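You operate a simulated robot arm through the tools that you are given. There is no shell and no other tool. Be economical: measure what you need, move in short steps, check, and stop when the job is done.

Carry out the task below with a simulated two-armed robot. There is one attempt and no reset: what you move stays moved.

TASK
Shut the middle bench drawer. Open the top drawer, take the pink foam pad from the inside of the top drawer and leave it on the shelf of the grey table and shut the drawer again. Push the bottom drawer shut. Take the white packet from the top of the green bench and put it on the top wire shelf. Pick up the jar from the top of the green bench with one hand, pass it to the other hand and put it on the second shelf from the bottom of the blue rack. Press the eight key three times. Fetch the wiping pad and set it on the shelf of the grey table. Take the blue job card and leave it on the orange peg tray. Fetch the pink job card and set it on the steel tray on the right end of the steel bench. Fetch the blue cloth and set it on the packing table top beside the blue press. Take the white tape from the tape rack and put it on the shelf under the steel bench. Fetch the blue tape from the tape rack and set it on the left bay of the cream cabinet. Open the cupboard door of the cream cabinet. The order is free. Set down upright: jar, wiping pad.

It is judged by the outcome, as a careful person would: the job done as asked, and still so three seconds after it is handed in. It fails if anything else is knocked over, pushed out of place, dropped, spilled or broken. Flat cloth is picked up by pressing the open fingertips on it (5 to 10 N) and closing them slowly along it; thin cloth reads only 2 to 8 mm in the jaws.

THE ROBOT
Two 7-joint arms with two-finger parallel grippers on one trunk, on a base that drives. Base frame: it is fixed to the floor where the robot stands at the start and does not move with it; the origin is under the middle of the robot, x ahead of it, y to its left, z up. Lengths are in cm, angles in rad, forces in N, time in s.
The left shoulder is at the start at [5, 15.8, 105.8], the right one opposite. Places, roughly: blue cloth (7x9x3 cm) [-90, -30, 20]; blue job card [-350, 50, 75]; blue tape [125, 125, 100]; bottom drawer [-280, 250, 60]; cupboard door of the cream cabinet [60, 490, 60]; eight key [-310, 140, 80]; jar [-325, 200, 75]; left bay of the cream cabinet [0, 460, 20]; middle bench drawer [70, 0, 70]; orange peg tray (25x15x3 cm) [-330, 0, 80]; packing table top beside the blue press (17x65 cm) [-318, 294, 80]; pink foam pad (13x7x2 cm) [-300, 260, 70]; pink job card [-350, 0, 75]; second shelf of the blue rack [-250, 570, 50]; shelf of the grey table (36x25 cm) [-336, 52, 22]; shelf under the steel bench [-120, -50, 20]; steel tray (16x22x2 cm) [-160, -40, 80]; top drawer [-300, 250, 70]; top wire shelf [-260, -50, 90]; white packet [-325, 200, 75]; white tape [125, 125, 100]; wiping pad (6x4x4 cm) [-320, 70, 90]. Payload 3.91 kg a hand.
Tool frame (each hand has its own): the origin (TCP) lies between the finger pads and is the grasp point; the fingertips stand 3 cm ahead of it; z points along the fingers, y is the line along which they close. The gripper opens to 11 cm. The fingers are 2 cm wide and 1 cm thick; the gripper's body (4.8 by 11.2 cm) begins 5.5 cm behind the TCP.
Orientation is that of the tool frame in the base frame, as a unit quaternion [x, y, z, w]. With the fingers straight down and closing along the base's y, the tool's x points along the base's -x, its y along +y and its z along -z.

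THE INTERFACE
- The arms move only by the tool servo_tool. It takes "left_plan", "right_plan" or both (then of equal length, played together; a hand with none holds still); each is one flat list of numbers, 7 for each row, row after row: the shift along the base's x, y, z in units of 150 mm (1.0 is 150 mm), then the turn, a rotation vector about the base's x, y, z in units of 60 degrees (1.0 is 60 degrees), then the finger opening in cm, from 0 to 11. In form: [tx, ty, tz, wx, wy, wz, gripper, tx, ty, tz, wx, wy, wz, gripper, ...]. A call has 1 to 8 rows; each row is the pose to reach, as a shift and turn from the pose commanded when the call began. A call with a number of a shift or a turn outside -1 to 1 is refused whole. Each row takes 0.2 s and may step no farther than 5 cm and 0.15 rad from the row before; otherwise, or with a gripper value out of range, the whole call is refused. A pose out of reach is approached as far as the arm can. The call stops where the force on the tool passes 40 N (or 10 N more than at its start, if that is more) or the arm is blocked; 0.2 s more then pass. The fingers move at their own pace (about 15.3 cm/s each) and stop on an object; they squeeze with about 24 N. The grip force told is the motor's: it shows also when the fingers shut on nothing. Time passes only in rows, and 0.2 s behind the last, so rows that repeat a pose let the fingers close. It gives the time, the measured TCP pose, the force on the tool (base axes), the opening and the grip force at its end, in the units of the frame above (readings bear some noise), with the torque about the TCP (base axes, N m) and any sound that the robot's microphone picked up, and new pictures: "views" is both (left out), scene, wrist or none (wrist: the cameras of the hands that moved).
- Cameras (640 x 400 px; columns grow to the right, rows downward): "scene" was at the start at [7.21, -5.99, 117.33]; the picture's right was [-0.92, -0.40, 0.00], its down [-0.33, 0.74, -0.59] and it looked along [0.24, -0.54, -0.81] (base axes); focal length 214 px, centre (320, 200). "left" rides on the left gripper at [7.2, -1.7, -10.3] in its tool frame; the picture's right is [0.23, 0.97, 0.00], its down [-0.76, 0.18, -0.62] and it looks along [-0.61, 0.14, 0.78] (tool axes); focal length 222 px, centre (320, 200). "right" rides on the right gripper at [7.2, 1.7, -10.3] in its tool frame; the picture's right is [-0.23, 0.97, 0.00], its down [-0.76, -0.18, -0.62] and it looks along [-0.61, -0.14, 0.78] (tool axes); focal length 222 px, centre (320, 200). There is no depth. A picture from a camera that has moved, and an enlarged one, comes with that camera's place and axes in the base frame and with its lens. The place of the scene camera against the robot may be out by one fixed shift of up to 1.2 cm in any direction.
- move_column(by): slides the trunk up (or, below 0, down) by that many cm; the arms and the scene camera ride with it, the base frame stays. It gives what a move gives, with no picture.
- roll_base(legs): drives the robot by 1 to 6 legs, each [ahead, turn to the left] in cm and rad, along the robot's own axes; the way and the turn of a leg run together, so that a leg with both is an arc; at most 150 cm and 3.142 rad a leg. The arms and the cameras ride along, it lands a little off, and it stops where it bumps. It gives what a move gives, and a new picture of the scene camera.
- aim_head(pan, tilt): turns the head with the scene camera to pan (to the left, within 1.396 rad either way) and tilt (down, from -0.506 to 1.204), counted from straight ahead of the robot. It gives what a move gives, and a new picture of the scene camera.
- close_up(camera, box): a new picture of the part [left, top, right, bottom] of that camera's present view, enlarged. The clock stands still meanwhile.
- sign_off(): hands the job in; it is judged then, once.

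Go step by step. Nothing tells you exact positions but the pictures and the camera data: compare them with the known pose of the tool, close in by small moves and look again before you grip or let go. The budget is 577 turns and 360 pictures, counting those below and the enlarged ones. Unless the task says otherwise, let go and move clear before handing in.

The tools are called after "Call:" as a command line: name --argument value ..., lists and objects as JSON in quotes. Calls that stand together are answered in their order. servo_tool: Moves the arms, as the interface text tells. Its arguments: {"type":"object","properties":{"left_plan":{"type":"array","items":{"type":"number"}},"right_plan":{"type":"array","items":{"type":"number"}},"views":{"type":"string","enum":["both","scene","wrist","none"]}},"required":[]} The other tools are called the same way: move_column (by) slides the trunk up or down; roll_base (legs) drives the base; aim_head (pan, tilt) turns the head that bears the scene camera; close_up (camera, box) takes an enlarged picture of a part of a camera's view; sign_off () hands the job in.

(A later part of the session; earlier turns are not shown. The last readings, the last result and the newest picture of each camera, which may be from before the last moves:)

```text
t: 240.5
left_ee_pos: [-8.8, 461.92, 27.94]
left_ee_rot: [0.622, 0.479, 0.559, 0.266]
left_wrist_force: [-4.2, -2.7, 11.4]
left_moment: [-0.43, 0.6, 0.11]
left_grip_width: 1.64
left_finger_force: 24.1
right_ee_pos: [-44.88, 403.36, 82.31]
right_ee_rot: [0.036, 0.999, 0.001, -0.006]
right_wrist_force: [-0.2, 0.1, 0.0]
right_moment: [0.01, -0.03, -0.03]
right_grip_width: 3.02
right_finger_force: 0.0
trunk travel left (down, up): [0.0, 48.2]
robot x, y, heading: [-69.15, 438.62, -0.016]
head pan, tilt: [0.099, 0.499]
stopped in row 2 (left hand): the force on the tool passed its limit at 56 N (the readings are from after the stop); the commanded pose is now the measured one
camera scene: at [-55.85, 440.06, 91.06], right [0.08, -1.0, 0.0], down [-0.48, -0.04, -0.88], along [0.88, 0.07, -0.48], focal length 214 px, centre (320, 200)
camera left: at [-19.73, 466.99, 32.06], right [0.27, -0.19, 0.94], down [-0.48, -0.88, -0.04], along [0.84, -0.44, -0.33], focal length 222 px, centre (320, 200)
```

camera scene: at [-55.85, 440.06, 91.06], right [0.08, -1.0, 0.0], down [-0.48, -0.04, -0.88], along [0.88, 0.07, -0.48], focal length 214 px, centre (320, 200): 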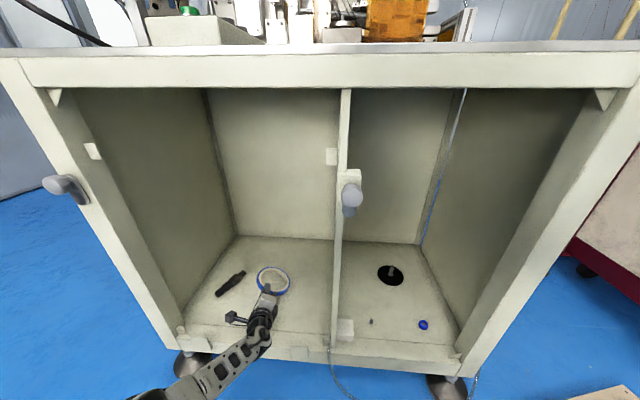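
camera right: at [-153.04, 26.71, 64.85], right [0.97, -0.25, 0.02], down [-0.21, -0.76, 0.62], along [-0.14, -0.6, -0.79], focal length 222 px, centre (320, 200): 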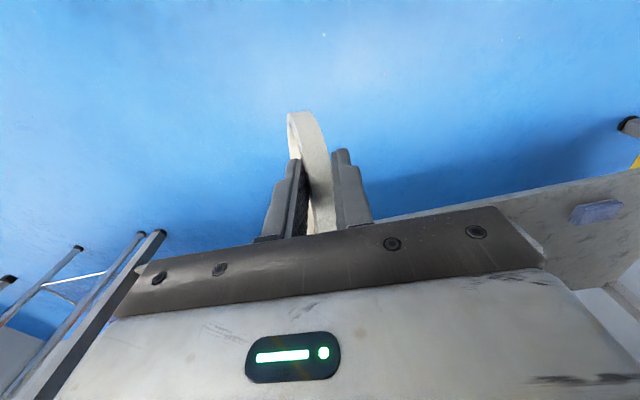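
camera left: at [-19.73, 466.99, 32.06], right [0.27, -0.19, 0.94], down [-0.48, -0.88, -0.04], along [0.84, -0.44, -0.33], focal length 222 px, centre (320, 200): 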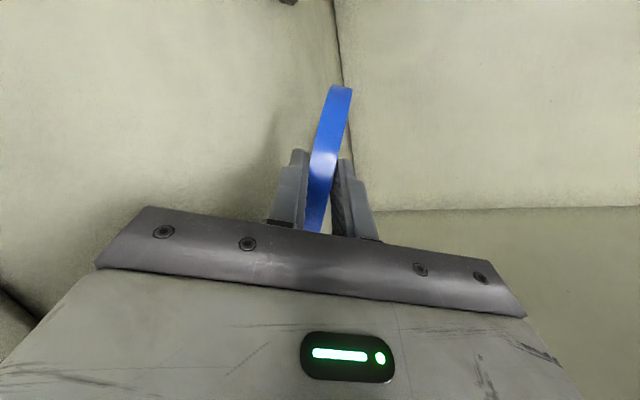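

Contact felt. I'll lift slightly, level the ring's roll, and lower again gently.

Call:
servo_tool --left_plan '[0, 0, 0.15, 0, 0, 0, 1, 0, 0, 0.15, -0.13, -0.02, 0.03, 1, 0, 0, 0.15, -0.26, -0.04, 0.06, 1, 0, 0, 0.15, -0.39, -0.06, 0.1, 1]' --views "none"

Call:
servo_tool --left_plan '[0, 0, -0.06, 0, 0, 0, 1, 0, 0, -0.12, 0, 0, 0, 1, 0, 0, -0.18, 0, 0, 0, 1, 0, 0, -0.24, 0, 0, 0, 1]' --views "wrist"

```text
t: 241.5
left_ee_pos: [-8.94, 462.18, 29.85]
left_ee_rot: [0.513, 0.607, 0.481, 0.371]
left_wrist_force: [-0.1, 0.2, -0.5]
left_moment: [0.03, 0.05, 0.02]
left_grip_width: 1.54
left_finger_force: 24.5
right_ee_pos: [-44.74, 403.49, 82.23]
right_ee_rot: [0.036, 0.999, 0.001, -0.006]
right_wrist_force: [-0.2, 0.1, -0.5]
right_moment: [0.01, 0.02, 0.0]
right_grip_width: 3.02
right_finger_force: 0.1
trunk travel left (down, up): [0.0, 48.2]
robot x, y, heading: [-69.1, 438.74, -0.015]
head pan, tilt: [0.099, 0.499]
```

```text
t: 242.4
left_ee_pos: [-8.51, 462.15, 27.38]
left_ee_rot: [0.507, 0.603, 0.487, 0.376]
left_wrist_force: [-6.6, 0.2, 15.9]
left_moment: [-0.57, 1.42, -0.31]
left_grip_width: 1.51
left_finger_force: 24.2
right_ee_pos: [-44.82, 403.34, 82.37]
right_ee_rot: [0.034, 0.999, 0.001, -0.005]
right_wrist_force: [0.2, -0.1, 0.8]
right_moment: [0.01, -0.03, -0.04]
right_grip_width: 2.98
right_finger_force: 0.1
trunk travel left (down, up): [0.0, 48.2]
robot x, y, heading: [-69.31, 438.82, -0.015]
head pan, tilt: [0.099, 0.499]
stopped in row 4 (left hand): the force on the tool passed its limit at 53 N (the readings are from after the stop); the commanded pose is now the measured one
camera left: at [-20.21, 466.99, 28.65], right [0.2, 0.23, 0.95], down [-0.39, -0.87, 0.29], along [0.9, -0.43, -0.08], focal length 222 px, centre (320, 200)
```

left: 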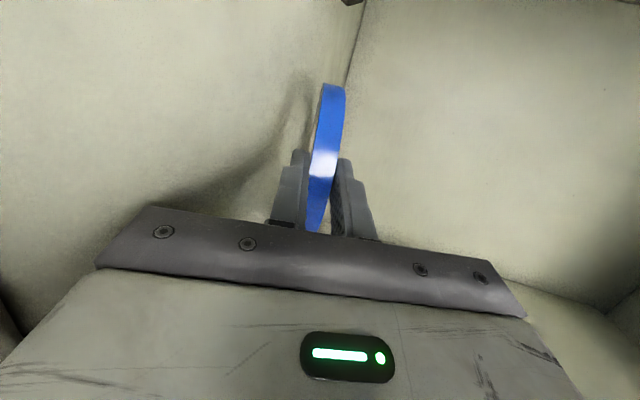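

The ring's leading edge touches the bay floor. I open slightly and withdraw backward.

Call:
servo_tool --left_plan '[0, 0, 0.02, 0, 0, 0, 2, 0, 0, 0.03, 0, 0, 0, 2.6, -0.1, -0.02, 0.04, 0, 0, 0, 2.6, -0.25, -0.05, 0.06, 0, 0, 0, 2.8, -0.4, -0.08, 0.1, 0, 0, 0, 3, -0.6, -0.12, 0.16, 0, 0, 0, 3]' --views "scene"

```text
t: 244.1
left_ee_pos: [-15.3, 461.73, 32.06]
left_ee_rot: [0.496, 0.594, 0.505, 0.382]
left_wrist_force: [0.3, -0.1, -0.6]
left_moment: [0.03, -0.03, -0.03]
left_grip_width: 3.02
left_finger_force: 0.1
right_ee_pos: [-44.78, 403.45, 82.24]
right_ee_rot: [0.036, 0.999, 0.002, -0.007]
right_wrist_force: [0.5, -0.4, -0.7]
right_moment: [0.02, 0.05, -0.03]
right_grip_width: 2.99
right_finger_force: 0.0
trunk travel left (down, up): [0.0, 48.2]
robot x, y, heading: [-68.88, 438.95, -0.016]
head pan, tilt: [0.099, 0.499]
stopped in row 6 (left hand): the arm was blocked; the commanded pose is now the measured one
camera scene: at [-55.83, 440.03, 90.97], right [0.08, -1.0, 0.0], down [-0.48, -0.04, -0.88], along [0.88, 0.07, -0.48], focal length 214 px, centre (320, 200)
```

scene: 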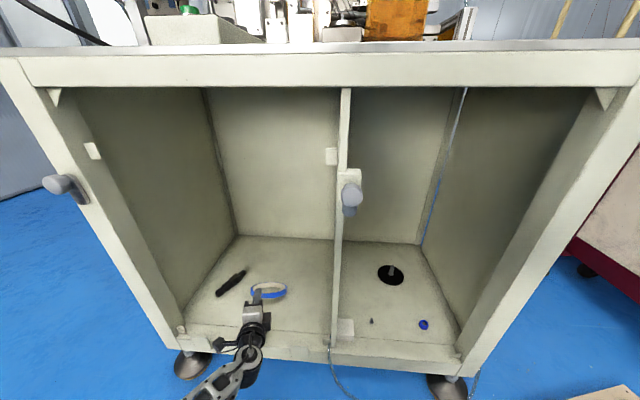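

Call:
roll_base --legs '[[-8, 0]]'

```text
t: 245.1
left_ee_pos: [-23.32, 462.0, 32.1]
left_ee_rot: [0.495, 0.594, 0.506, 0.382]
left_wrist_force: [-0.4, 0.7, -0.1]
left_moment: [-0.04, 0.02, -0.01]
left_grip_width: 3.02
left_finger_force: 0.1
right_ee_pos: [-52.76, 403.65, 82.35]
right_ee_rot: [0.035, 0.999, 0.0, -0.006]
right_wrist_force: [0.7, -0.1, 0.2]
right_moment: [-0.03, 0.03, -0.02]
right_grip_width: 3.0
right_finger_force: 0.0
trunk travel left (down, up): [0.0, 48.2]
robot x, y, heading: [-77.0, 438.85, -0.021]
head pan, tilt: [0.099, 0.499]
camera scene: at [-63.76, 440.25, 91.02], right [0.08, -1.0, 0.0], down [-0.48, -0.04, -0.88], along [0.87, 0.07, -0.48], focal length 214 px, centre (320, 200)
```

scene: 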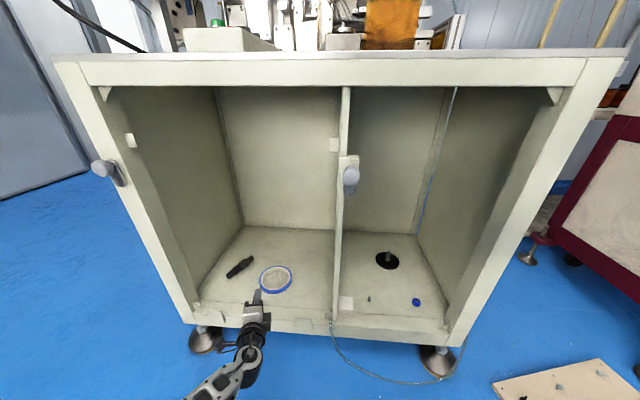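

Blue tape lies flat in the left bay. Now find the cupboard door: back off and view the cabinet's +y side.

Call:
servo_tool --left_plan '[0, 0.1, 0.2, 0, 0, 0, 3, -0.05, 0.2, 0.4, 0, 0, 0, 3, -0.1, 0.3, 0.6, 0, 0, 0, 3, -0.2, 0.4, 0.8, 0, 0, 0, 3]' --views "none"

Call:
roll_base --legs '[[-35, 0], [0, 1.57], [85, 0], [0, -1.3]]'

Call:
aim_head --pan -0.3 --tilt 0.4

```text
t: 246.1
left_ee_pos: [-26.23, 468.04, 44.05]
left_ee_rot: [0.496, 0.594, 0.505, 0.383]
left_wrist_force: [0.1, -0.1, 0.0]
left_moment: [0.0, 0.03, 0.02]
left_grip_width: 3.02
left_finger_force: 0.1
right_ee_pos: [-52.73, 403.58, 82.21]
right_ee_rot: [0.035, 0.999, 0.001, -0.006]
right_wrist_force: [0.4, -1.3, -0.3]
right_moment: [0.02, 0.0, 0.03]
right_grip_width: 3.01
right_finger_force: 0.1
trunk travel left (down, up): [0.0, 48.2]
robot x, y, heading: [-77.16, 438.82, -0.013]
head pan, tilt: [0.099, 0.499]
```

```text
t: 255.2
left_ee_pos: [-142.31, 553.19, 44.09]
left_ee_rot: [-0.081, 0.769, 0.628, -0.092]
left_wrist_force: [-0.4, -9.0, 4.9]
left_moment: [0.41, -0.25, -0.38]
left_grip_width: 2.97
left_finger_force: 0.1
right_ee_pos: [-77.65, 528.7, 82.22]
right_ee_rot: [-0.689, 0.724, -0.004, -0.005]
right_wrist_force: [0.1, -0.8, -0.5]
right_moment: [0.04, 0.02, 0.02]
right_grip_width: 3.0
right_finger_force: 0.0
trunk travel left (down, up): [0.0, 48.2]
robot x, y, heading: [-112.31, 503.31, 1.578]
head pan, tilt: [0.099, 0.499]
stopped in leg 3: the force on the tool passed its limit at 269 N (the readings are from after the stop); the commanded pose is now the measured one
camera scene: at [-112.96, 517.27, 91.03], right [0.99, 0.11, 0.0], down [0.05, -0.48, -0.88], along [-0.09, 0.87, -0.48], focal length 214 px, centre (320, 200)
```

scene: 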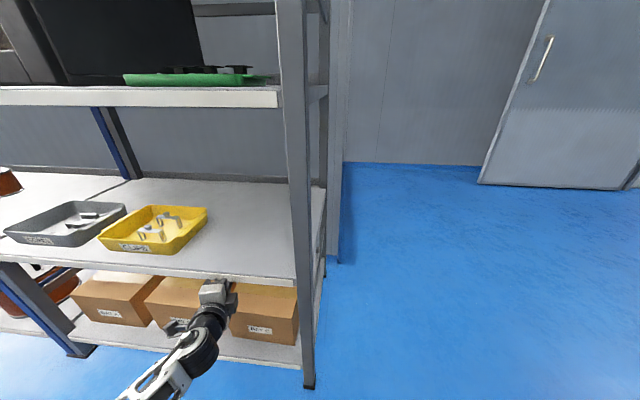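

```text
t: 256.1
left_ee_pos: [-142.21, 553.03, 44.1]
left_ee_rot: [-0.08, 0.769, 0.627, -0.092]
left_wrist_force: [-1.3, -19.7, 7.9]
left_moment: [0.9, -0.37, -0.74]
left_grip_width: 2.99
left_finger_force: 0.1
right_ee_pos: [-77.51, 528.66, 82.22]
right_ee_rot: [-0.69, 0.724, -0.004, -0.005]
right_wrist_force: [-0.1, 0.3, 0.4]
right_moment: [-0.01, 0.01, 0.0]
right_grip_width: 3.01
right_finger_force: 0.0
trunk travel left (down, up): [0.0, 48.2]
robot x, y, heading: [-112.31, 503.86, 1.575]
head pan, tilt: [-0.3, 0.4]
camera scene: at [-109.32, 517.07, 91.97], right [0.96, -0.29, 0.0], down [-0.11, -0.37, -0.92], along [0.27, 0.88, -0.39], focal length 214 px, centre (320, 200)
```

scene: 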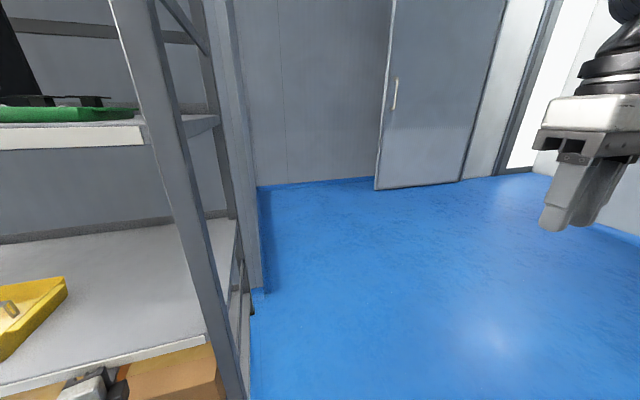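

The left hand bumped the blue rack's shelf edge; I back off at once and check the rack.

Call:
roll_base --legs '[[-25, 0]]'

Call:
aim_head --pan 0.5 --tilt 0.3

```text
t: 257.9
left_ee_pos: [-142.15, 527.9, 43.93]
left_ee_rot: [-0.08, 0.77, 0.626, -0.093]
left_wrist_force: [0.4, -0.3, -0.7]
left_moment: [0.0, -0.03, -0.04]
left_grip_width: 3.01
left_finger_force: 0.0
right_ee_pos: [-77.42, 503.39, 82.27]
right_ee_rot: [-0.69, 0.724, -0.004, -0.006]
right_wrist_force: [1.0, 0.2, -0.5]
right_moment: [0.0, 0.0, -0.01]
right_grip_width: 3.02
right_finger_force: 0.0
trunk travel left (down, up): [0.0, 48.2]
robot x, y, heading: [-112.23, 478.32, 1.578]
head pan, tilt: [-0.3, 0.4]
camera scene: at [-109.16, 491.79, 91.95], right [0.96, -0.29, 0.0], down [-0.11, -0.37, -0.92], along [0.27, 0.88, -0.39], focal length 214 px, centre (320, 200)
```

scene: 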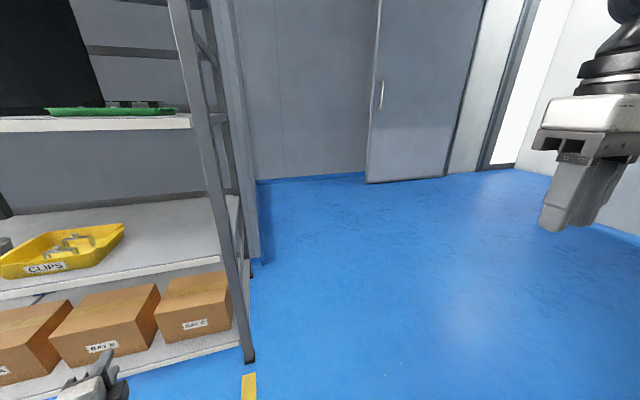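

```text
t: 259.0
left_ee_pos: [-142.21, 527.78, 43.93]
left_ee_rot: [-0.081, 0.771, 0.625, -0.093]
left_wrist_force: [-0.1, 0.3, -0.7]
left_moment: [-0.03, 0.01, 0.01]
left_grip_width: 2.99
left_finger_force: 0.1
right_ee_pos: [-77.39, 503.43, 82.21]
right_ee_rot: [-0.69, 0.724, -0.004, -0.005]
right_wrist_force: [-0.7, 0.1, 0.0]
right_moment: [0.01, 0.0, 0.03]
right_grip_width: 3.02
right_finger_force: 0.0
trunk travel left (down, up): [0.0, 48.2]
robot x, y, heading: [-112.11, 478.27, 1.576]
head pan, tilt: [0.499, 0.3]
camera scene: at [-116.35, 491.09, 92.88], right [0.87, 0.48, 0.0], down [0.14, -0.26, -0.96], along [-0.46, 0.84, -0.3], focal length 214 px, centre (320, 200)
```

scene: 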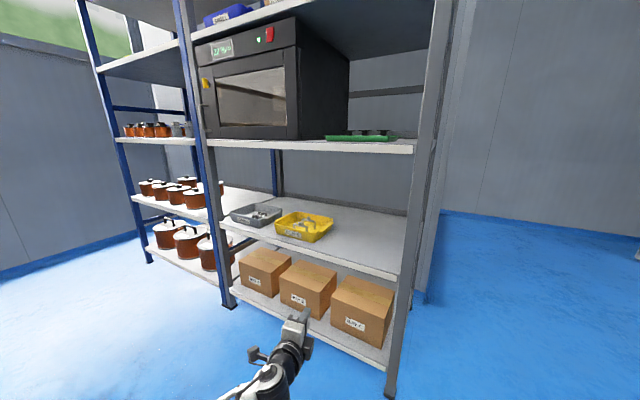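

Nothing moved. I raise and retract the left hand, then go round the cabinet's left side.

Call:
servo_tool --left_plan '[0, -0.15, 0.2, 0, 0, 0, 3, 0, -0.3, 0.4, 0, 0, 0, 3, 0, -0.45, 0.6, 0, 0, 0, 3, 0, -0.6, 0.8, 0, 0, 0, 3, 0, -0.7, 1, 0, 0, 0, 3]' --views "none"

Call:
roll_base --legs '[[0, -0.95], [45, 0], [0, -0.6]]'

Call:
aim_head --pan -0.2 --tilt 0.4

```text
t: 260.2
left_ee_pos: [-142.37, 518.05, 58.49]
left_ee_rot: [-0.08, 0.77, 0.626, -0.093]
left_wrist_force: [-0.1, -0.1, 0.3]
left_moment: [-0.03, 0.02, -0.03]
left_grip_width: 3.0
left_finger_force: 0.0
left hand out of reach, approached as far as the arm can: row 5
right_ee_pos: [-77.38, 503.36, 82.26]
right_ee_rot: [-0.69, 0.724, -0.004, -0.006]
right_wrist_force: [-0.4, 0.0, 0.4]
right_moment: [-0.02, 0.02, 0.0]
right_grip_width: 2.99
right_finger_force: 0.1
trunk travel left (down, up): [0.0, 48.2]
robot x, y, heading: [-112.26, 478.28, 1.574]
head pan, tilt: [0.499, 0.3]
```

```text
t: 267.0
left_ee_pos: [-36.72, 536.02, 58.4]
left_ee_rot: [0.48, 0.607, 0.513, 0.371]
left_wrist_force: [0.1, -0.6, -0.3]
left_moment: [-0.01, -0.01, 0.02]
left_grip_width: 3.0
left_finger_force: 0.1
right_ee_pos: [-50.0, 470.49, 82.28]
right_ee_rot: [0.012, 1.0, 0.0, -0.007]
right_wrist_force: [-0.4, 0.6, 0.7]
right_moment: [-0.02, -0.03, 0.0]
right_grip_width: 2.98
right_finger_force: 0.1
trunk travel left (down, up): [0.0, 48.2]
robot x, y, heading: [-76.1, 504.58, 0.029]
head pan, tilt: [0.499, 0.3]
camera scene: at [-63.64, 510.22, 92.88], right [0.51, -0.86, 0.0], down [-0.25, -0.15, -0.96], along [0.82, 0.48, -0.3], focal length 214 px, centre (320, 200)
```

scene: 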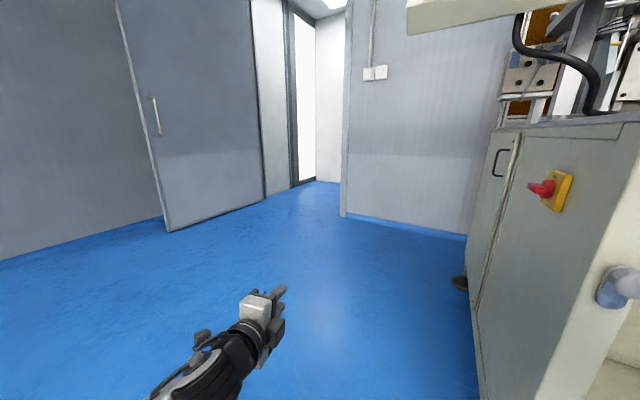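

```text
t: 268.1
left_ee_pos: [-36.86, 535.91, 58.51]
left_ee_rot: [0.48, 0.607, 0.513, 0.371]
left_wrist_force: [-0.3, 0.4, 0.1]
left_moment: [-0.04, -0.01, 0.0]
left_grip_width: 3.0
left_finger_force: 0.1
right_ee_pos: [-50.01, 470.67, 82.3]
right_ee_rot: [0.013, 1.0, 0.001, -0.008]
right_wrist_force: [0.0, 0.6, -0.5]
right_moment: [0.0, 0.04, -0.02]
right_grip_width: 3.01
right_finger_force: 0.1
trunk travel left (down, up): [0.0, 48.2]
robot x, y, heading: [-76.15, 504.24, 0.032]
head pan, tilt: [-0.201, 0.4]
camera scene: at [-62.56, 503.95, 91.95], right [-0.17, -0.99, 0.0], down [-0.38, 0.06, -0.92], along [0.91, -0.15, -0.39], focal length 214 px, centre (320, 200)
```

scene: 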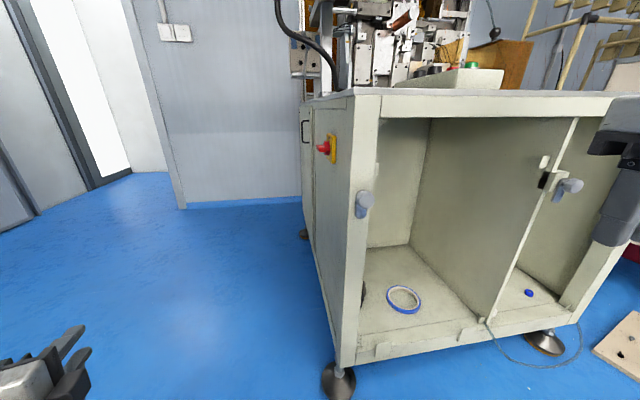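

The cupboard door is on the +y face, with a D-handle at its near edge. I'll drive around to face it.

Call:
roll_base --legs '[[0, 0.75], [95, 0], [0, -0.75], [50, 0], [0, -1.57]]'

Call:
aim_head --pan 0 --tilt 0.5

```text
t: 271.8
left_ee_pos: [-58.74, 564.1, 58.68]
left_ee_rot: [0.223, 0.739, 0.615, 0.16]
left_wrist_force: [-0.2, 0.5, -0.2]
left_moment: [-0.02, 0.0, 0.0]
left_grip_width: 2.99
left_finger_force: 0.0
right_ee_pos: [-24.58, 507.15, 82.82]
right_ee_rot: [-0.361, 0.933, -0.003, 0.01]
right_wrist_force: [0.3, -0.1, 1.0]
right_moment: [0.03, -0.01, 0.01]
right_grip_width: 3.0
right_finger_force: 0.0
trunk travel left (down, up): [0.0, 48.2]
robot x, y, heading: [-66.15, 514.83, 0.769]
head pan, tilt: [-0.201, 0.4]
stopped in leg 2: the robot was blocked; the commanded pose is now the measured one
camera scene: at [-55.55, 523.12, 92.03], right [0.54, -0.84, 0.0], down [-0.32, -0.21, -0.92], along [0.78, 0.5, -0.38], focal length 214 px, centre (320, 200)
```

scene: 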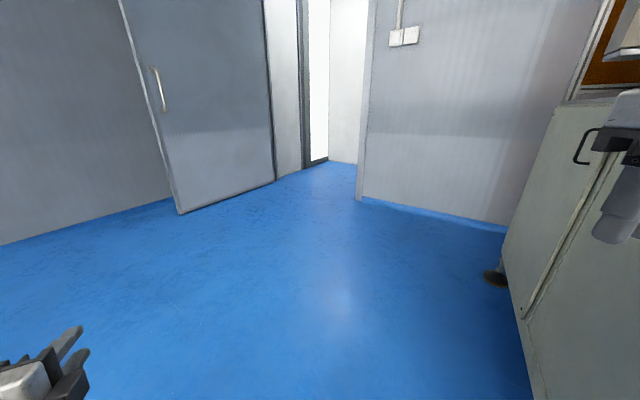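

```text
t: 272.6
left_ee_pos: [-58.74, 564.14, 58.64]
left_ee_rot: [0.223, 0.738, 0.616, 0.16]
left_wrist_force: [0.2, 0.0, 0.0]
left_moment: [0.01, -0.02, -0.01]
left_grip_width: 2.99
left_finger_force: 0.0
right_ee_pos: [-24.58, 507.06, 82.83]
right_ee_rot: [-0.36, 0.933, -0.002, 0.01]
right_wrist_force: [0.2, 0.1, -0.1]
right_moment: [0.04, -0.02, 0.01]
right_grip_width: 3.0
right_finger_force: 0.0
trunk travel left (down, up): [0.0, 48.2]
robot x, y, heading: [-66.21, 514.62, 0.776]
head pan, tilt: [0.0, 0.499]
camera scene: at [-56.9, 524.42, 91.12], right [0.7, -0.71, 0.0], down [-0.34, -0.33, -0.88], along [0.63, 0.62, -0.47], focal length 214 px, centre (320, 200)
```

scene: 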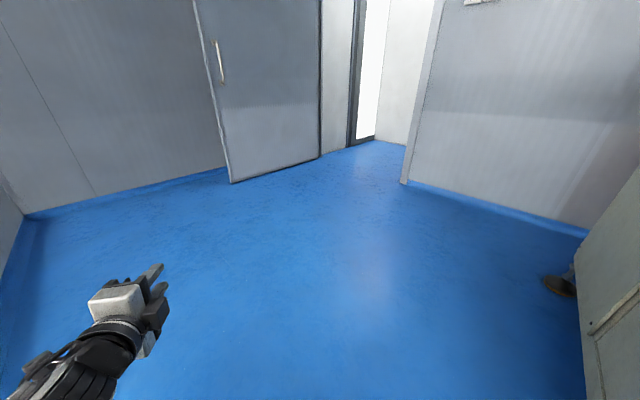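

The right arm touched the cabinet corner; I back off and go round more widely.

Call:
roll_base --legs '[[-22, 0], [0, 0.7], [78, 0], [0, -1.47]]'

```text
t: 278.4
left_ee_pos: [-104.24, 583.96, 55.53]
left_ee_rot: [-0.043, 0.797, 0.598, -0.072]
left_wrist_force: [-0.2, 0.1, -0.2]
left_moment: [-0.04, 0.04, -0.01]
left_grip_width: 3.01
left_finger_force: 0.0
right_ee_pos: [-40.68, 564.43, 82.63]
right_ee_rot: [-0.66, 0.751, 0.002, 0.006]
right_wrist_force: [0.5, -0.2, 0.4]
right_moment: [0.02, 0.02, 0.01]
right_grip_width: 3.0
right_finger_force: 0.1
trunk travel left (down, up): [0.0, 48.2]
robot x, y, heading: [-77.23, 542.85, 1.493]
head pan, tilt: [0.0, 0.499]
stopped in leg 3: the robot was blocked; the commanded pose is now the measured one
camera scene: at [-76.12, 556.7, 91.03], right [1.0, -0.08, 0.0], down [-0.04, -0.48, -0.88], along [0.07, 0.88, -0.48], focal length 214 px, centre (320, 200)
```

scene: 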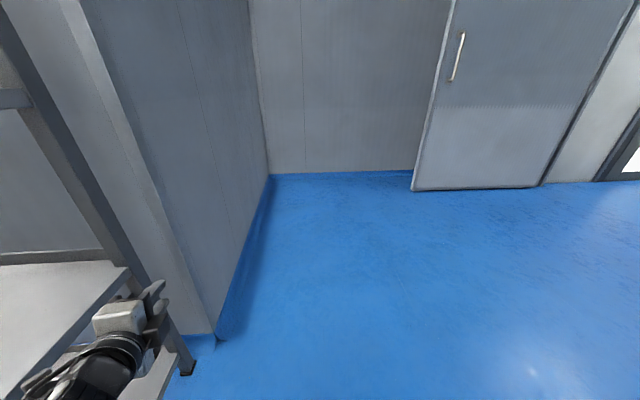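

The left arm met the wall corner; I turn right in place and continue.

Call:
roll_base --legs '[[-3, 0], [0, -0.6], [45, 0]]'

```text
t: 279.8
left_ee_pos: [-101.21, 582.58, 54.87]
left_ee_rot: [-0.011, 0.805, 0.591, -0.049]
left_wrist_force: [-0.2, 0.5, -0.9]
left_moment: [0.02, 0.0, 0.02]
left_grip_width: 2.99
left_finger_force: 0.0
right_ee_pos: [-39.37, 558.32, 82.56]
right_ee_rot: [-0.627, 0.779, 0.0, 0.006]
right_wrist_force: [0.5, -0.3, 0.4]
right_moment: [-0.02, -0.02, 0.02]
right_grip_width: 3.0
right_finger_force: 0.1
trunk travel left (down, up): [0.0, 48.2]
robot x, y, heading: [-77.58, 540.24, 1.406]
head pan, tilt: [0.0, 0.499]
stopped in leg 2: the robot was blocked; the commanded pose is now the measured one
camera scene: at [-75.41, 553.59, 91.04], right [0.99, -0.16, 0.0], down [-0.08, -0.47, -0.88], along [0.14, 0.87, -0.48], focal length 214 px, centre (320, 200)
```

scene: 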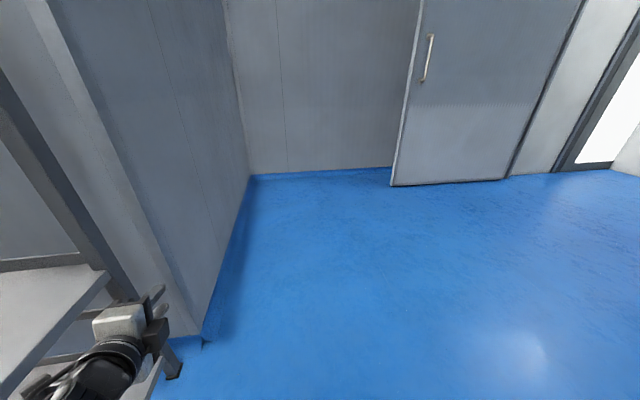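

Call:
roll_base --legs '[[-30, 0]]'

Call:
aim_head --pan 0.9 --tilt 0.6

```text
t: 281.9
left_ee_pos: [-106.05, 552.95, 54.73]
left_ee_rot: [-0.01, 0.805, 0.591, -0.048]
left_wrist_force: [0.0, 0.3, 0.5]
left_moment: [0.0, -0.02, -0.02]
left_grip_width: 2.98
left_finger_force: 0.2
right_ee_pos: [-44.18, 528.5, 82.62]
right_ee_rot: [-0.627, 0.779, 0.0, 0.006]
right_wrist_force: [-0.2, 0.1, -0.6]
right_moment: [-0.02, 0.0, 0.01]
right_grip_width: 3.0
right_finger_force: 0.0
trunk travel left (down, up): [0.0, 48.2]
robot x, y, heading: [-83.13, 510.11, 1.405]
head pan, tilt: [0.0, 0.499]
camera scene: at [-80.32, 523.97, 91.04], right [0.99, -0.17, 0.0], down [-0.08, -0.47, -0.88], along [0.15, 0.87, -0.48], focal length 214 px, centre (320, 200)
```

scene: 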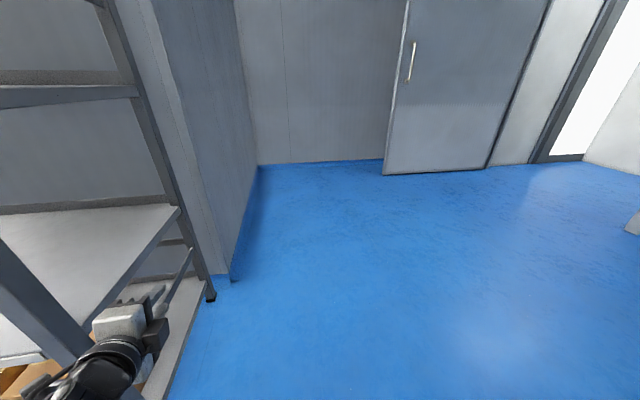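

```text
t: 283.1
left_ee_pos: [-106.15, 553.1, 54.83]
left_ee_rot: [-0.01, 0.805, 0.591, -0.048]
left_wrist_force: [0.7, 0.1, 0.2]
left_moment: [0.0, 0.02, 0.0]
left_grip_width: 2.99
left_finger_force: 0.3
right_ee_pos: [-44.2, 528.69, 82.56]
right_ee_rot: [-0.626, 0.78, 0.0, 0.006]
right_wrist_force: [0.0, 0.5, 0.2]
right_moment: [0.0, 0.0, -0.02]
right_grip_width: 2.98
right_finger_force: 0.1
trunk travel left (down, up): [0.0, 48.2]
robot x, y, heading: [-83.03, 510.15, 1.402]
head pan, tilt: [0.901, 0.6]
camera scene: at [-87.74, 521.55, 90.13], right [0.74, 0.67, 0.0], down [0.38, -0.42, -0.83], along [-0.55, 0.61, -0.56], focal length 214 px, centre (320, 200)
```

scene: 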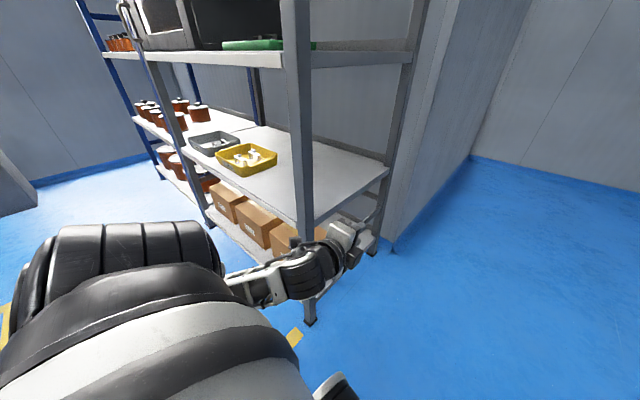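

Rack is intact. I compute a diagonal that clears both the rack post and cabinet corner: back off, heading ≈1.15, forward 80.

Call:
roll_base --legs '[[-26, 0], [0, -0.25], [80, 0]]'

```text
t: 289.6
left_ee_pos: [-66.56, 604.14, 54.83]
left_ee_rot: [0.093, 0.8, 0.592, 0.028]
left_wrist_force: [-0.6, 0.3, 0.2]
left_moment: [0.0, 0.01, -0.01]
left_grip_width: 2.99
left_finger_force: 0.1
right_ee_pos: [-12.8, 564.68, 82.49]
right_ee_rot: [-0.522, 0.853, 0.0, 0.006]
right_wrist_force: [-0.5, -1.0, 0.0]
right_moment: [0.0, 0.01, -0.01]
right_grip_width: 2.99
right_finger_force: 0.2
trunk travel left (down, up): [0.0, 48.2]
robot x, y, heading: [-54.86, 556.73, 1.143]
head pan, tilt: [0.901, 0.6]
camera scene: at [-56.9, 568.99, 90.13], right [0.89, 0.46, 0.0], down [0.26, -0.5, -0.83], along [-0.38, 0.73, -0.56], focal length 214 px, centre (320, 200)
```

scene: 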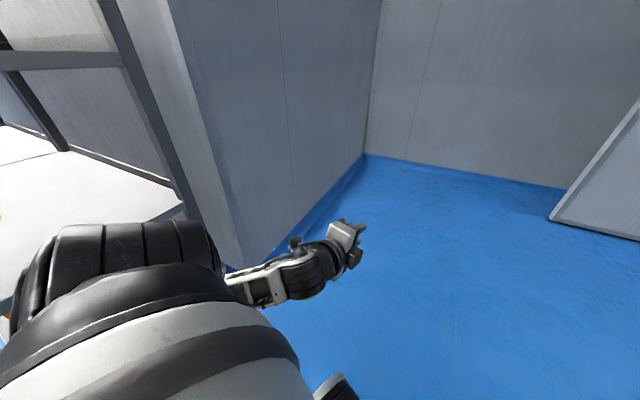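

Passed. Now turn to heading 0, drive along the cabinet's side, and look at the door.

Call:
roll_base --legs '[[20, 0], [0, -1.143], [80, 0]]'

Call:
aim_head --pan -1.2 --tilt 0.4

```text
t: 298.0
left_ee_pos: [71.75, 605.32, 54.92]
left_ee_rot: [0.512, 0.621, 0.484, 0.345]
left_wrist_force: [0.6, -0.1, -0.1]
left_moment: [0.02, -0.01, -0.02]
left_grip_width: 3.01
left_finger_force: 0.0
right_ee_pos: [58.1, 540.21, 82.62]
right_ee_rot: [0.024, 1.0, -0.003, 0.005]
right_wrist_force: [0.0, -0.3, 0.5]
right_moment: [0.01, -0.02, 0.02]
right_grip_width: 3.01
right_finger_force: 0.0
trunk travel left (down, up): [0.0, 48.2]
robot x, y, heading: [33.34, 575.06, 0.004]
head pan, tilt: [0.901, 0.6]
camera scene: at [43.33, 582.85, 90.13], right [0.79, -0.62, 0.0], down [-0.35, -0.44, -0.83], along [0.51, 0.65, -0.56], focal length 214 px, centre (320, 200)
```

scene: 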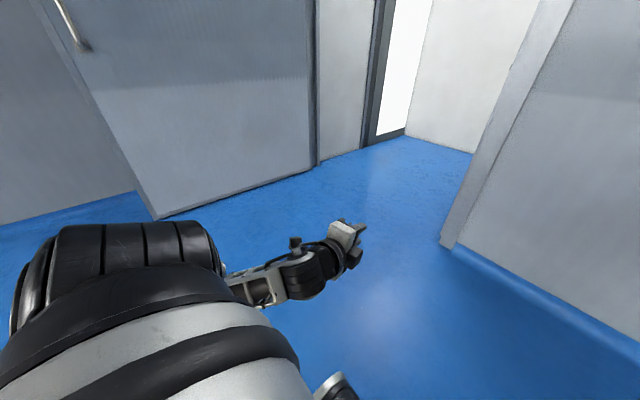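

```text
t: 300.0
left_ee_pos: [71.79, 605.34, 54.77]
left_ee_rot: [0.512, 0.622, 0.483, 0.344]
left_wrist_force: [0.4, -0.1, 0.5]
left_moment: [0.0, -0.03, -0.03]
left_grip_width: 3.0
left_finger_force: 0.1
right_ee_pos: [58.1, 540.23, 82.48]
right_ee_rot: [0.024, 1.0, -0.004, 0.004]
right_wrist_force: [0.0, 0.2, -0.4]
right_moment: [0.01, 0.05, -0.01]
right_grip_width: 2.98
right_finger_force: 0.0
trunk travel left (down, up): [0.0, 48.2]
robot x, y, heading: [33.5, 575.33, 0.007]
head pan, tilt: [-1.201, 0.4]
camera scene: at [41.25, 567.28, 91.95], right [-0.93, -0.37, 0.0], down [-0.14, 0.36, -0.92], along [0.34, -0.86, -0.39], focal length 214 px, centre (320, 200)
```

scene: 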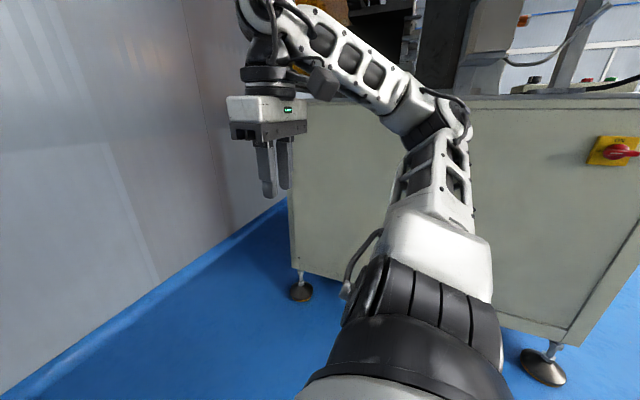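

Call:
roll_base --legs '[[-6, 0], [0, -1.57]]'

Call:
aim_head --pan 0.15 --tilt 0.4

```text
t: 304.8
left_ee_pos: [57.78, 537.01, 54.89]
left_ee_rot: [0.801, 0.078, 0.098, 0.585]
left_wrist_force: [0.1, -0.9, 0.2]
left_moment: [-0.01, 0.0, -0.01]
left_grip_width: 3.02
left_finger_force: 0.1
right_ee_pos: [-7.31, 550.68, 82.57]
right_ee_rot: [0.723, 0.69, -0.006, 0.0]
right_wrist_force: [-0.9, -0.4, 0.4]
right_moment: [0.02, -0.03, -0.02]
right_grip_width: 3.01
right_finger_force: 0.0
trunk travel left (down, up): [0.0, 48.2]
robot x, y, heading: [27.36, 575.09, -1.568]
head pan, tilt: [-1.201, 0.4]
camera scene: at [19.26, 568.48, 91.95], right [-0.37, 0.93, 0.0], down [0.36, 0.14, -0.92], along [-0.86, -0.34, -0.39], focal length 214 px, centre (320, 200)
```

scene: 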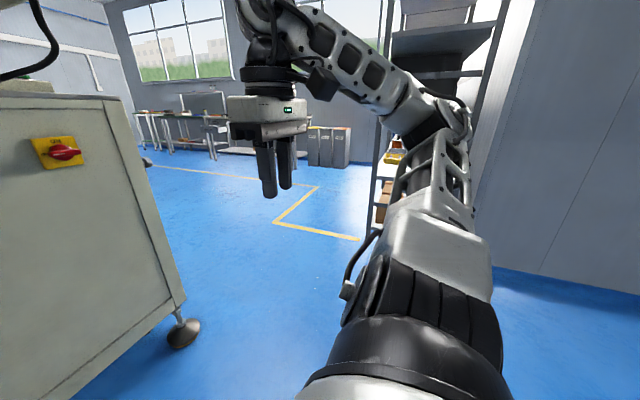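

```text
t: 306.3
left_ee_pos: [57.91, 537.05, 54.73]
left_ee_rot: [0.801, 0.078, 0.098, 0.585]
left_wrist_force: [-0.4, 0.0, -0.1]
left_moment: [0.02, 0.0, -0.03]
left_grip_width: 2.99
left_finger_force: 0.2
right_ee_pos: [-7.28, 550.66, 82.55]
right_ee_rot: [0.724, 0.69, -0.006, 0.001]
right_wrist_force: [-0.7, -0.1, -0.1]
right_moment: [0.0, 0.02, -0.04]
right_grip_width: 3.01
right_finger_force: 0.0
trunk travel left (down, up): [0.0, 48.2]
robot x, y, heading: [27.58, 575.34, -1.562]
head pan, tilt: [0.15, 0.4]
camera scene: at [29.3, 562.71, 91.95], right [-0.99, -0.15, 0.0], down [-0.06, 0.38, -0.92], along [0.14, -0.91, -0.39], focal length 214 px, centre (320, 200)
```

scene: 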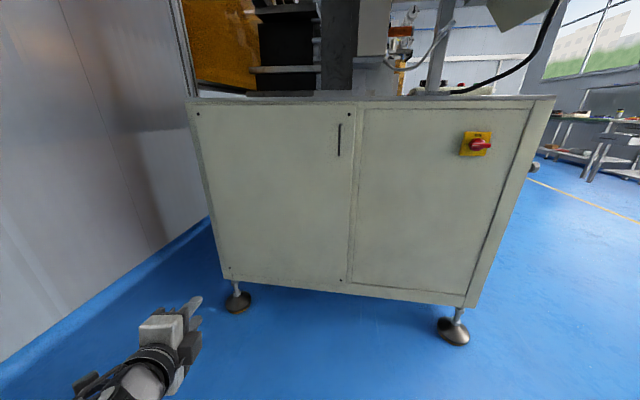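

I see the door (hinge on the far-left side at x≈84) with a vertical bar handle at about (33.6, 494, 83). I raise the trunk and orient the left tool horizontally, closing sideways.

Call:
move_column --by 14

Call:
servo_tool --left_plan '[-0.1, 0, 0.08, -0.035, 0.125, 0.0035, 4, -0.2, 0, 0.16, -0.07, 0.25, 0.007, 4, -0.3, 0, 0.24, -0.105, 0.376, 0.0105, 4, -0.4, 0, 0.32, -0.139, 0.501, 0.014, 4, -0.5, 0, 0.4, -0.174, 0.627, 0.0175, 4, -0.6, 0, 0.48, -0.209, 0.752, 0.021, 4]' --views "none"

Call:
servo_tool --left_plan '[-0.1, 0, 0.08, -0.035, 0.125, 0.0035, 4, -0.2, 0, 0.16, -0.07, 0.25, 0.007, 4, -0.3, 0, 0.24, -0.105, 0.376, 0.0105, 4, -0.4, 0, 0.32, -0.139, 0.501, 0.014, 4, -0.5, 0, 0.4, -0.174, 0.627, 0.0175, 4, -0.6, 0, 0.48, -0.209, 0.752, 0.021, 4]' --views "both"

```text
t: 308.0
left_ee_pos: [57.89, 536.99, 68.7]
left_ee_rot: [0.801, 0.079, 0.098, 0.585]
left_wrist_force: [-0.2, 0.8, 0.8]
left_moment: [-0.01, -0.03, 0.02]
left_grip_width: 3.01
left_finger_force: 0.1
right_ee_pos: [-7.32, 550.59, 96.55]
right_ee_rot: [0.724, 0.69, -0.006, 0.0]
right_wrist_force: [-0.5, -0.1, 0.1]
right_moment: [-0.03, -0.03, 0.02]
right_grip_width: 3.01
right_finger_force: 0.1
trunk travel left (down, up): [-14.0, 34.2]
robot x, y, heading: [27.55, 575.12, -1.571]
head pan, tilt: [0.15, 0.4]
```

```text
t: 309.4
left_ee_pos: [48.22, 533.72, 73.64]
left_ee_rot: [0.709, 0.315, -0.22, 0.591]
left_wrist_force: [0.4, 0.1, -0.1]
left_moment: [-0.02, 0.02, 0.0]
left_grip_width: 4.0
left_finger_force: 0.1
left hand out of reach, approached as far as the arm can: row 1, 2, 3, 4, 5, 6
right_ee_pos: [-7.22, 550.68, 96.5]
right_ee_rot: [0.724, 0.69, -0.005, 0.001]
right_wrist_force: [-0.3, 0.0, 1.0]
right_moment: [-0.01, 0.05, 0.03]
right_grip_width: 3.0
right_finger_force: 0.1
trunk travel left (down, up): [-14.0, 34.2]
robot x, y, heading: [27.39, 575.37, -1.562]
head pan, tilt: [0.15, 0.4]
```

```text
t: 310.5
left_ee_pos: [43.1, 534.19, 80.62]
left_ee_rot: [0.584, 0.394, -0.404, 0.583]
left_wrist_force: [-0.1, -0.4, 1.2]
left_moment: [0.0, -0.02, -0.03]
left_grip_width: 4.01
left_finger_force: 0.0
left hand out of reach, approached as far as the arm can: row 1, 2, 3, 4
right_ee_pos: [-7.2, 550.56, 97.37]
right_ee_rot: [0.722, 0.691, -0.006, 0.001]
right_wrist_force: [0.1, -0.1, -0.4]
right_moment: [-0.01, -0.01, 0.0]
right_grip_width: 3.0
right_finger_force: 0.0
trunk travel left (down, up): [-14.0, 34.2]
robot x, y, heading: [27.25, 574.91, -1.567]
head pan, tilt: [0.15, 0.4]
stopped in row 5 (left hand): the arm was blocked; the commanded pose is now the measured one
camera scene: at [29.31, 562.71, 106.74], right [-0.99, -0.15, 0.0], down [-0.06, 0.38, -0.92], along [0.14, -0.91, -0.39], focal length 214 px, centre (320, 200)
camera left: at [44.25, 544.44, 73.2], right [0.99, -0.01, 0.14], down [-0.1, 0.63, 0.77], along [-0.1, -0.78, 0.62], focal length 222 px, centre (320, 200)
```

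scene: 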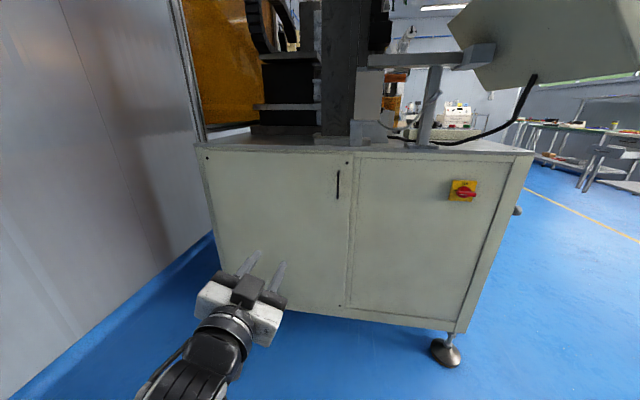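
left: 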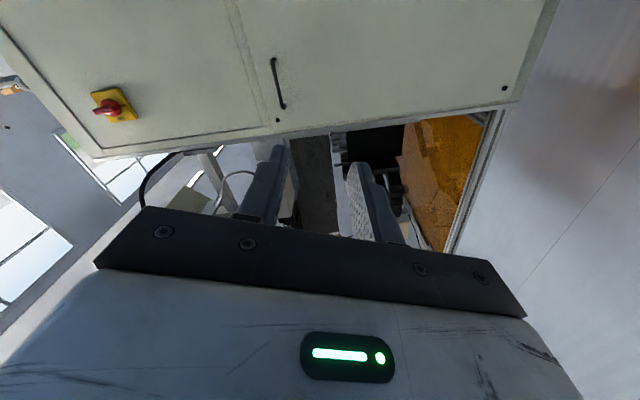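

Handle located at (33.7, ~494, 82). A slight base turn of −0.12 rad plus driving ~34 cm brings the fingers onto it.

Call:
roll_base --legs '[[0, -0.12], [28, 0]]'

Call:
servo_tool --left_plan '[0, 0, 0.09, 0, 0, 0, 5]' --views "wrist"

```text
t: 313.1
left_ee_pos: [34.78, 504.74, 81.04]
left_ee_rot: [0.606, 0.359, -0.442, 0.556]
left_wrist_force: [0.3, 0.6, 0.1]
left_moment: [-0.02, 0.0, -0.03]
left_grip_width: 4.0
left_finger_force: 0.0
right_ee_pos: [-13.3, 527.06, 97.6]
right_ee_rot: [0.763, 0.646, -0.006, 0.0]
right_wrist_force: [0.8, 0.1, 0.0]
right_moment: [-0.01, 0.0, -0.01]
right_grip_width: 2.99
right_finger_force: 0.0
trunk travel left (down, up): [-14.0, 34.2]
robot x, y, heading: [24.2, 547.11, -1.686]
head pan, tilt: [0.15, 0.4]
camera scene: at [24.46, 534.72, 107.03], right [-1.0, -0.03, 0.0], down [-0.01, 0.39, -0.92], along [0.03, -0.92, -0.39], focal length 214 px, centre (320, 200)
```

scene: 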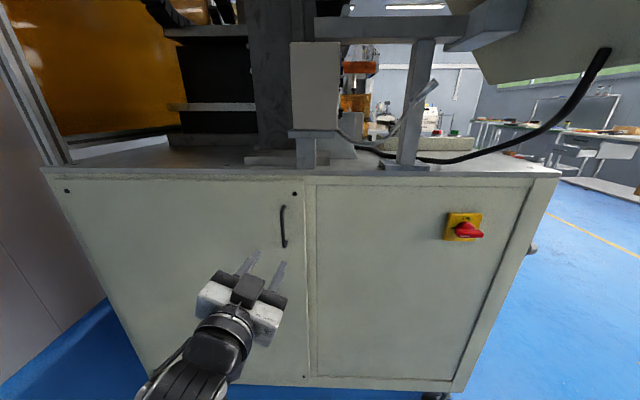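

```text
t: 313.5
left_ee_pos: [34.72, 504.71, 81.21]
left_ee_rot: [0.605, 0.36, -0.442, 0.557]
left_wrist_force: [0.4, -0.1, -0.1]
left_moment: [-0.02, -0.04, 0.04]
left_grip_width: 5.0
left_finger_force: 0.1
left hand out of reach, approached as far as the arm can: row 1
right_ee_pos: [-13.23, 527.12, 97.59]
right_ee_rot: [0.763, 0.646, -0.006, 0.0]
right_wrist_force: [0.0, -0.4, 0.6]
right_moment: [0.04, 0.0, -0.03]
right_grip_width: 3.01
right_finger_force: 0.0
trunk travel left (down, up): [-14.0, 34.2]
robot x, y, heading: [24.14, 547.59, -1.685]
head pan, tilt: [0.15, 0.4]
camera left: at [37.12, 514.79, 73.62], right [0.98, -0.13, 0.13], down [-0.02, 0.64, 0.77], along [-0.19, -0.76, 0.63], focal length 222 px, centre (320, 200)
```

left: 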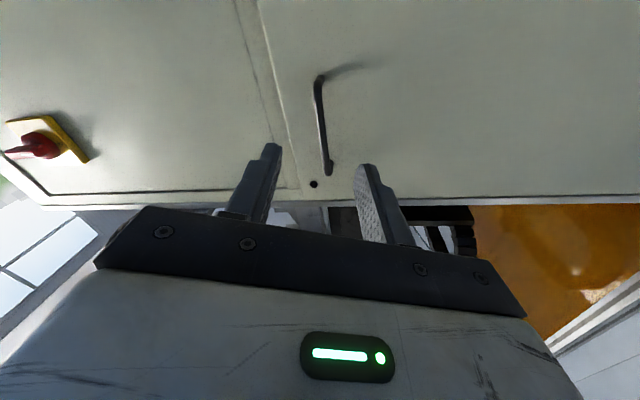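

Handle is aligned between the fingers. Advance slowly.

Call:
roll_base --legs '[[7, 0]]'

Call:
servo_tool --left_plan '[-0.02, -0.1, 0, 0, 0, 0, 5]' --views "wrist"

```text
t: 314.4
left_ee_pos: [34.19, 500.54, 83.05]
left_ee_rot: [0.574, 0.344, -0.457, 0.587]
left_wrist_force: [0.1, -1.2, -0.4]
left_moment: [0.0, -0.02, 0.03]
left_grip_width: 4.98
left_finger_force: 0.0
right_ee_pos: [-13.84, 523.67, 97.77]
right_ee_rot: [0.758, 0.653, -0.008, -0.004]
right_wrist_force: [-0.3, 0.6, 0.0]
right_moment: [0.02, -0.01, -0.01]
right_grip_width: 3.0
right_finger_force: 0.1
trunk travel left (down, up): [-14.0, 34.2]
robot x, y, heading: [23.9, 542.71, -1.697]
head pan, tilt: [0.15, 0.4]
stopped in leg 1: the robot was blocked; the commanded pose is now the measured one
camera scene: at [23.57, 530.86, 107.25], right [-1.0, -0.03, 0.0], down [-0.01, 0.38, -0.92], along [0.03, -0.92, -0.38], focal length 214 px, centre (320, 200)
```

scene: 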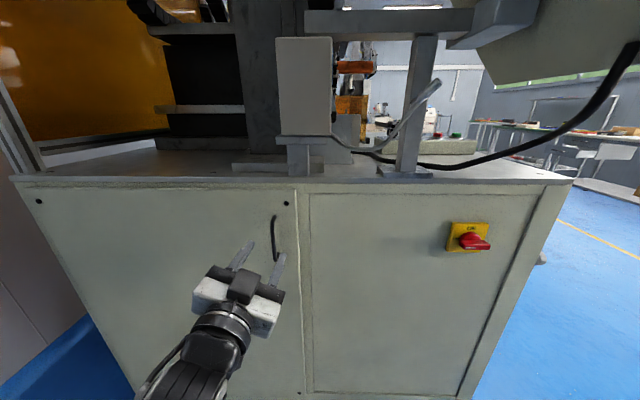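

```text
t: 314.8
left_ee_pos: [34.11, 500.32, 82.11]
left_ee_rot: [0.592, 0.355, -0.451, 0.565]
left_wrist_force: [0.3, -0.3, -0.5]
left_moment: [0.0, -0.01, 0.0]
left_grip_width: 4.99
left_finger_force: 0.1
right_ee_pos: [-13.65, 523.82, 97.89]
right_ee_rot: [0.757, 0.653, -0.008, -0.004]
right_wrist_force: [-0.5, 0.7, -0.2]
right_moment: [0.0, 0.03, 0.02]
right_grip_width: 3.0
right_finger_force: 0.1
trunk travel left (down, up): [-14.0, 34.2]
robot x, y, heading: [23.85, 542.94, -1.695]
head pan, tilt: [0.15, 0.4]
camera left: at [36.36, 510.15, 74.27], right [0.98, -0.12, 0.13], down [-0.01, 0.67, 0.75], along [-0.18, -0.74, 0.65], focal length 222 px, centre (320, 200)
```

left: 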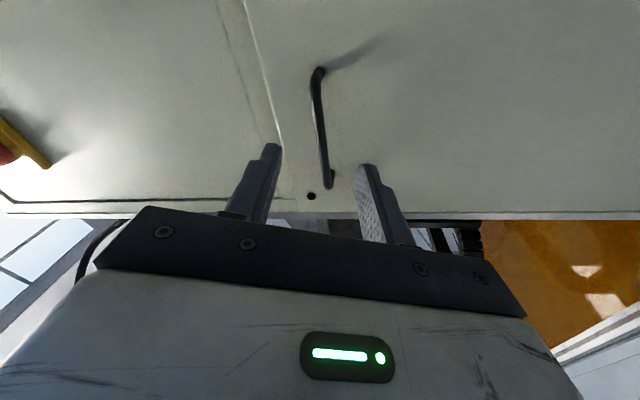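

Call:
servo_tool --left_plan '[0, -0.1, 0, 0, 0, 0, 5, -0.02, -0.2, 0, 0, 0, 0, 5, -0.03, -0.3, 0, 0, 0, 0, 5]' --views "none"

Call:
aim_head --pan 0.5 --tilt 0.9

```text
t: 315.5
left_ee_pos: [35.09, 500.27, 82.47]
left_ee_rot: [0.58, 0.359, -0.461, 0.568]
left_wrist_force: [0.2, -0.6, 0.2]
left_moment: [0.06, -0.02, 0.04]
left_grip_width: 5.01
left_finger_force: 0.1
right_ee_pos: [-13.7, 523.69, 98.15]
right_ee_rot: [0.759, 0.652, -0.009, -0.002]
right_wrist_force: [-0.5, 0.7, -0.3]
right_moment: [0.0, -0.02, 0.02]
right_grip_width: 3.0
right_finger_force: 0.2
trunk travel left (down, up): [-14.0, 34.2]
robot x, y, heading: [23.83, 542.93, -1.693]
head pan, tilt: [0.15, 0.4]
stopped in row 3 (left hand): the arm was blocked; the commanded pose is now the measured one
```

```text
t: 316.4
left_ee_pos: [34.91, 500.27, 82.39]
left_ee_rot: [0.585, 0.364, -0.458, 0.562]
left_wrist_force: [0.4, -0.6, -0.2]
left_moment: [0.01, 0.01, -0.03]
left_grip_width: 5.01
left_finger_force: 0.0
right_ee_pos: [-13.55, 523.7, 98.05]
right_ee_rot: [0.758, 0.652, -0.009, -0.003]
right_wrist_force: [1.1, 1.0, 0.5]
right_moment: [0.01, -0.02, 0.01]
right_grip_width: 3.0
right_finger_force: 0.1
trunk travel left (down, up): [-14.0, 34.2]
robot x, y, heading: [23.94, 543.24, -1.691]
head pan, tilt: [0.499, 0.901]
camera scene: at [26.25, 533.06, 103.2], right [-0.93, -0.37, 0.0], down [-0.29, 0.72, -0.63], along [0.23, -0.58, -0.78], focal length 214 px, centre (320, 200)
```

scene: 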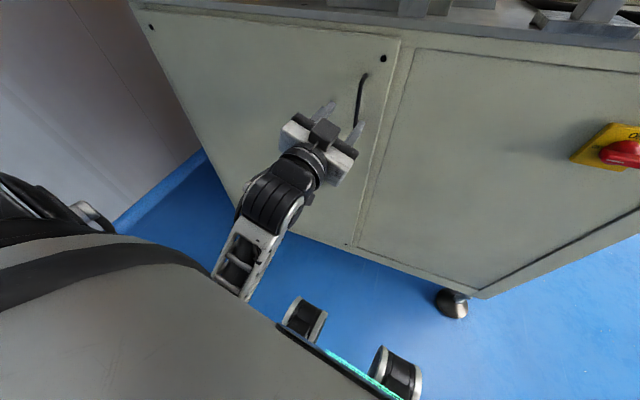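

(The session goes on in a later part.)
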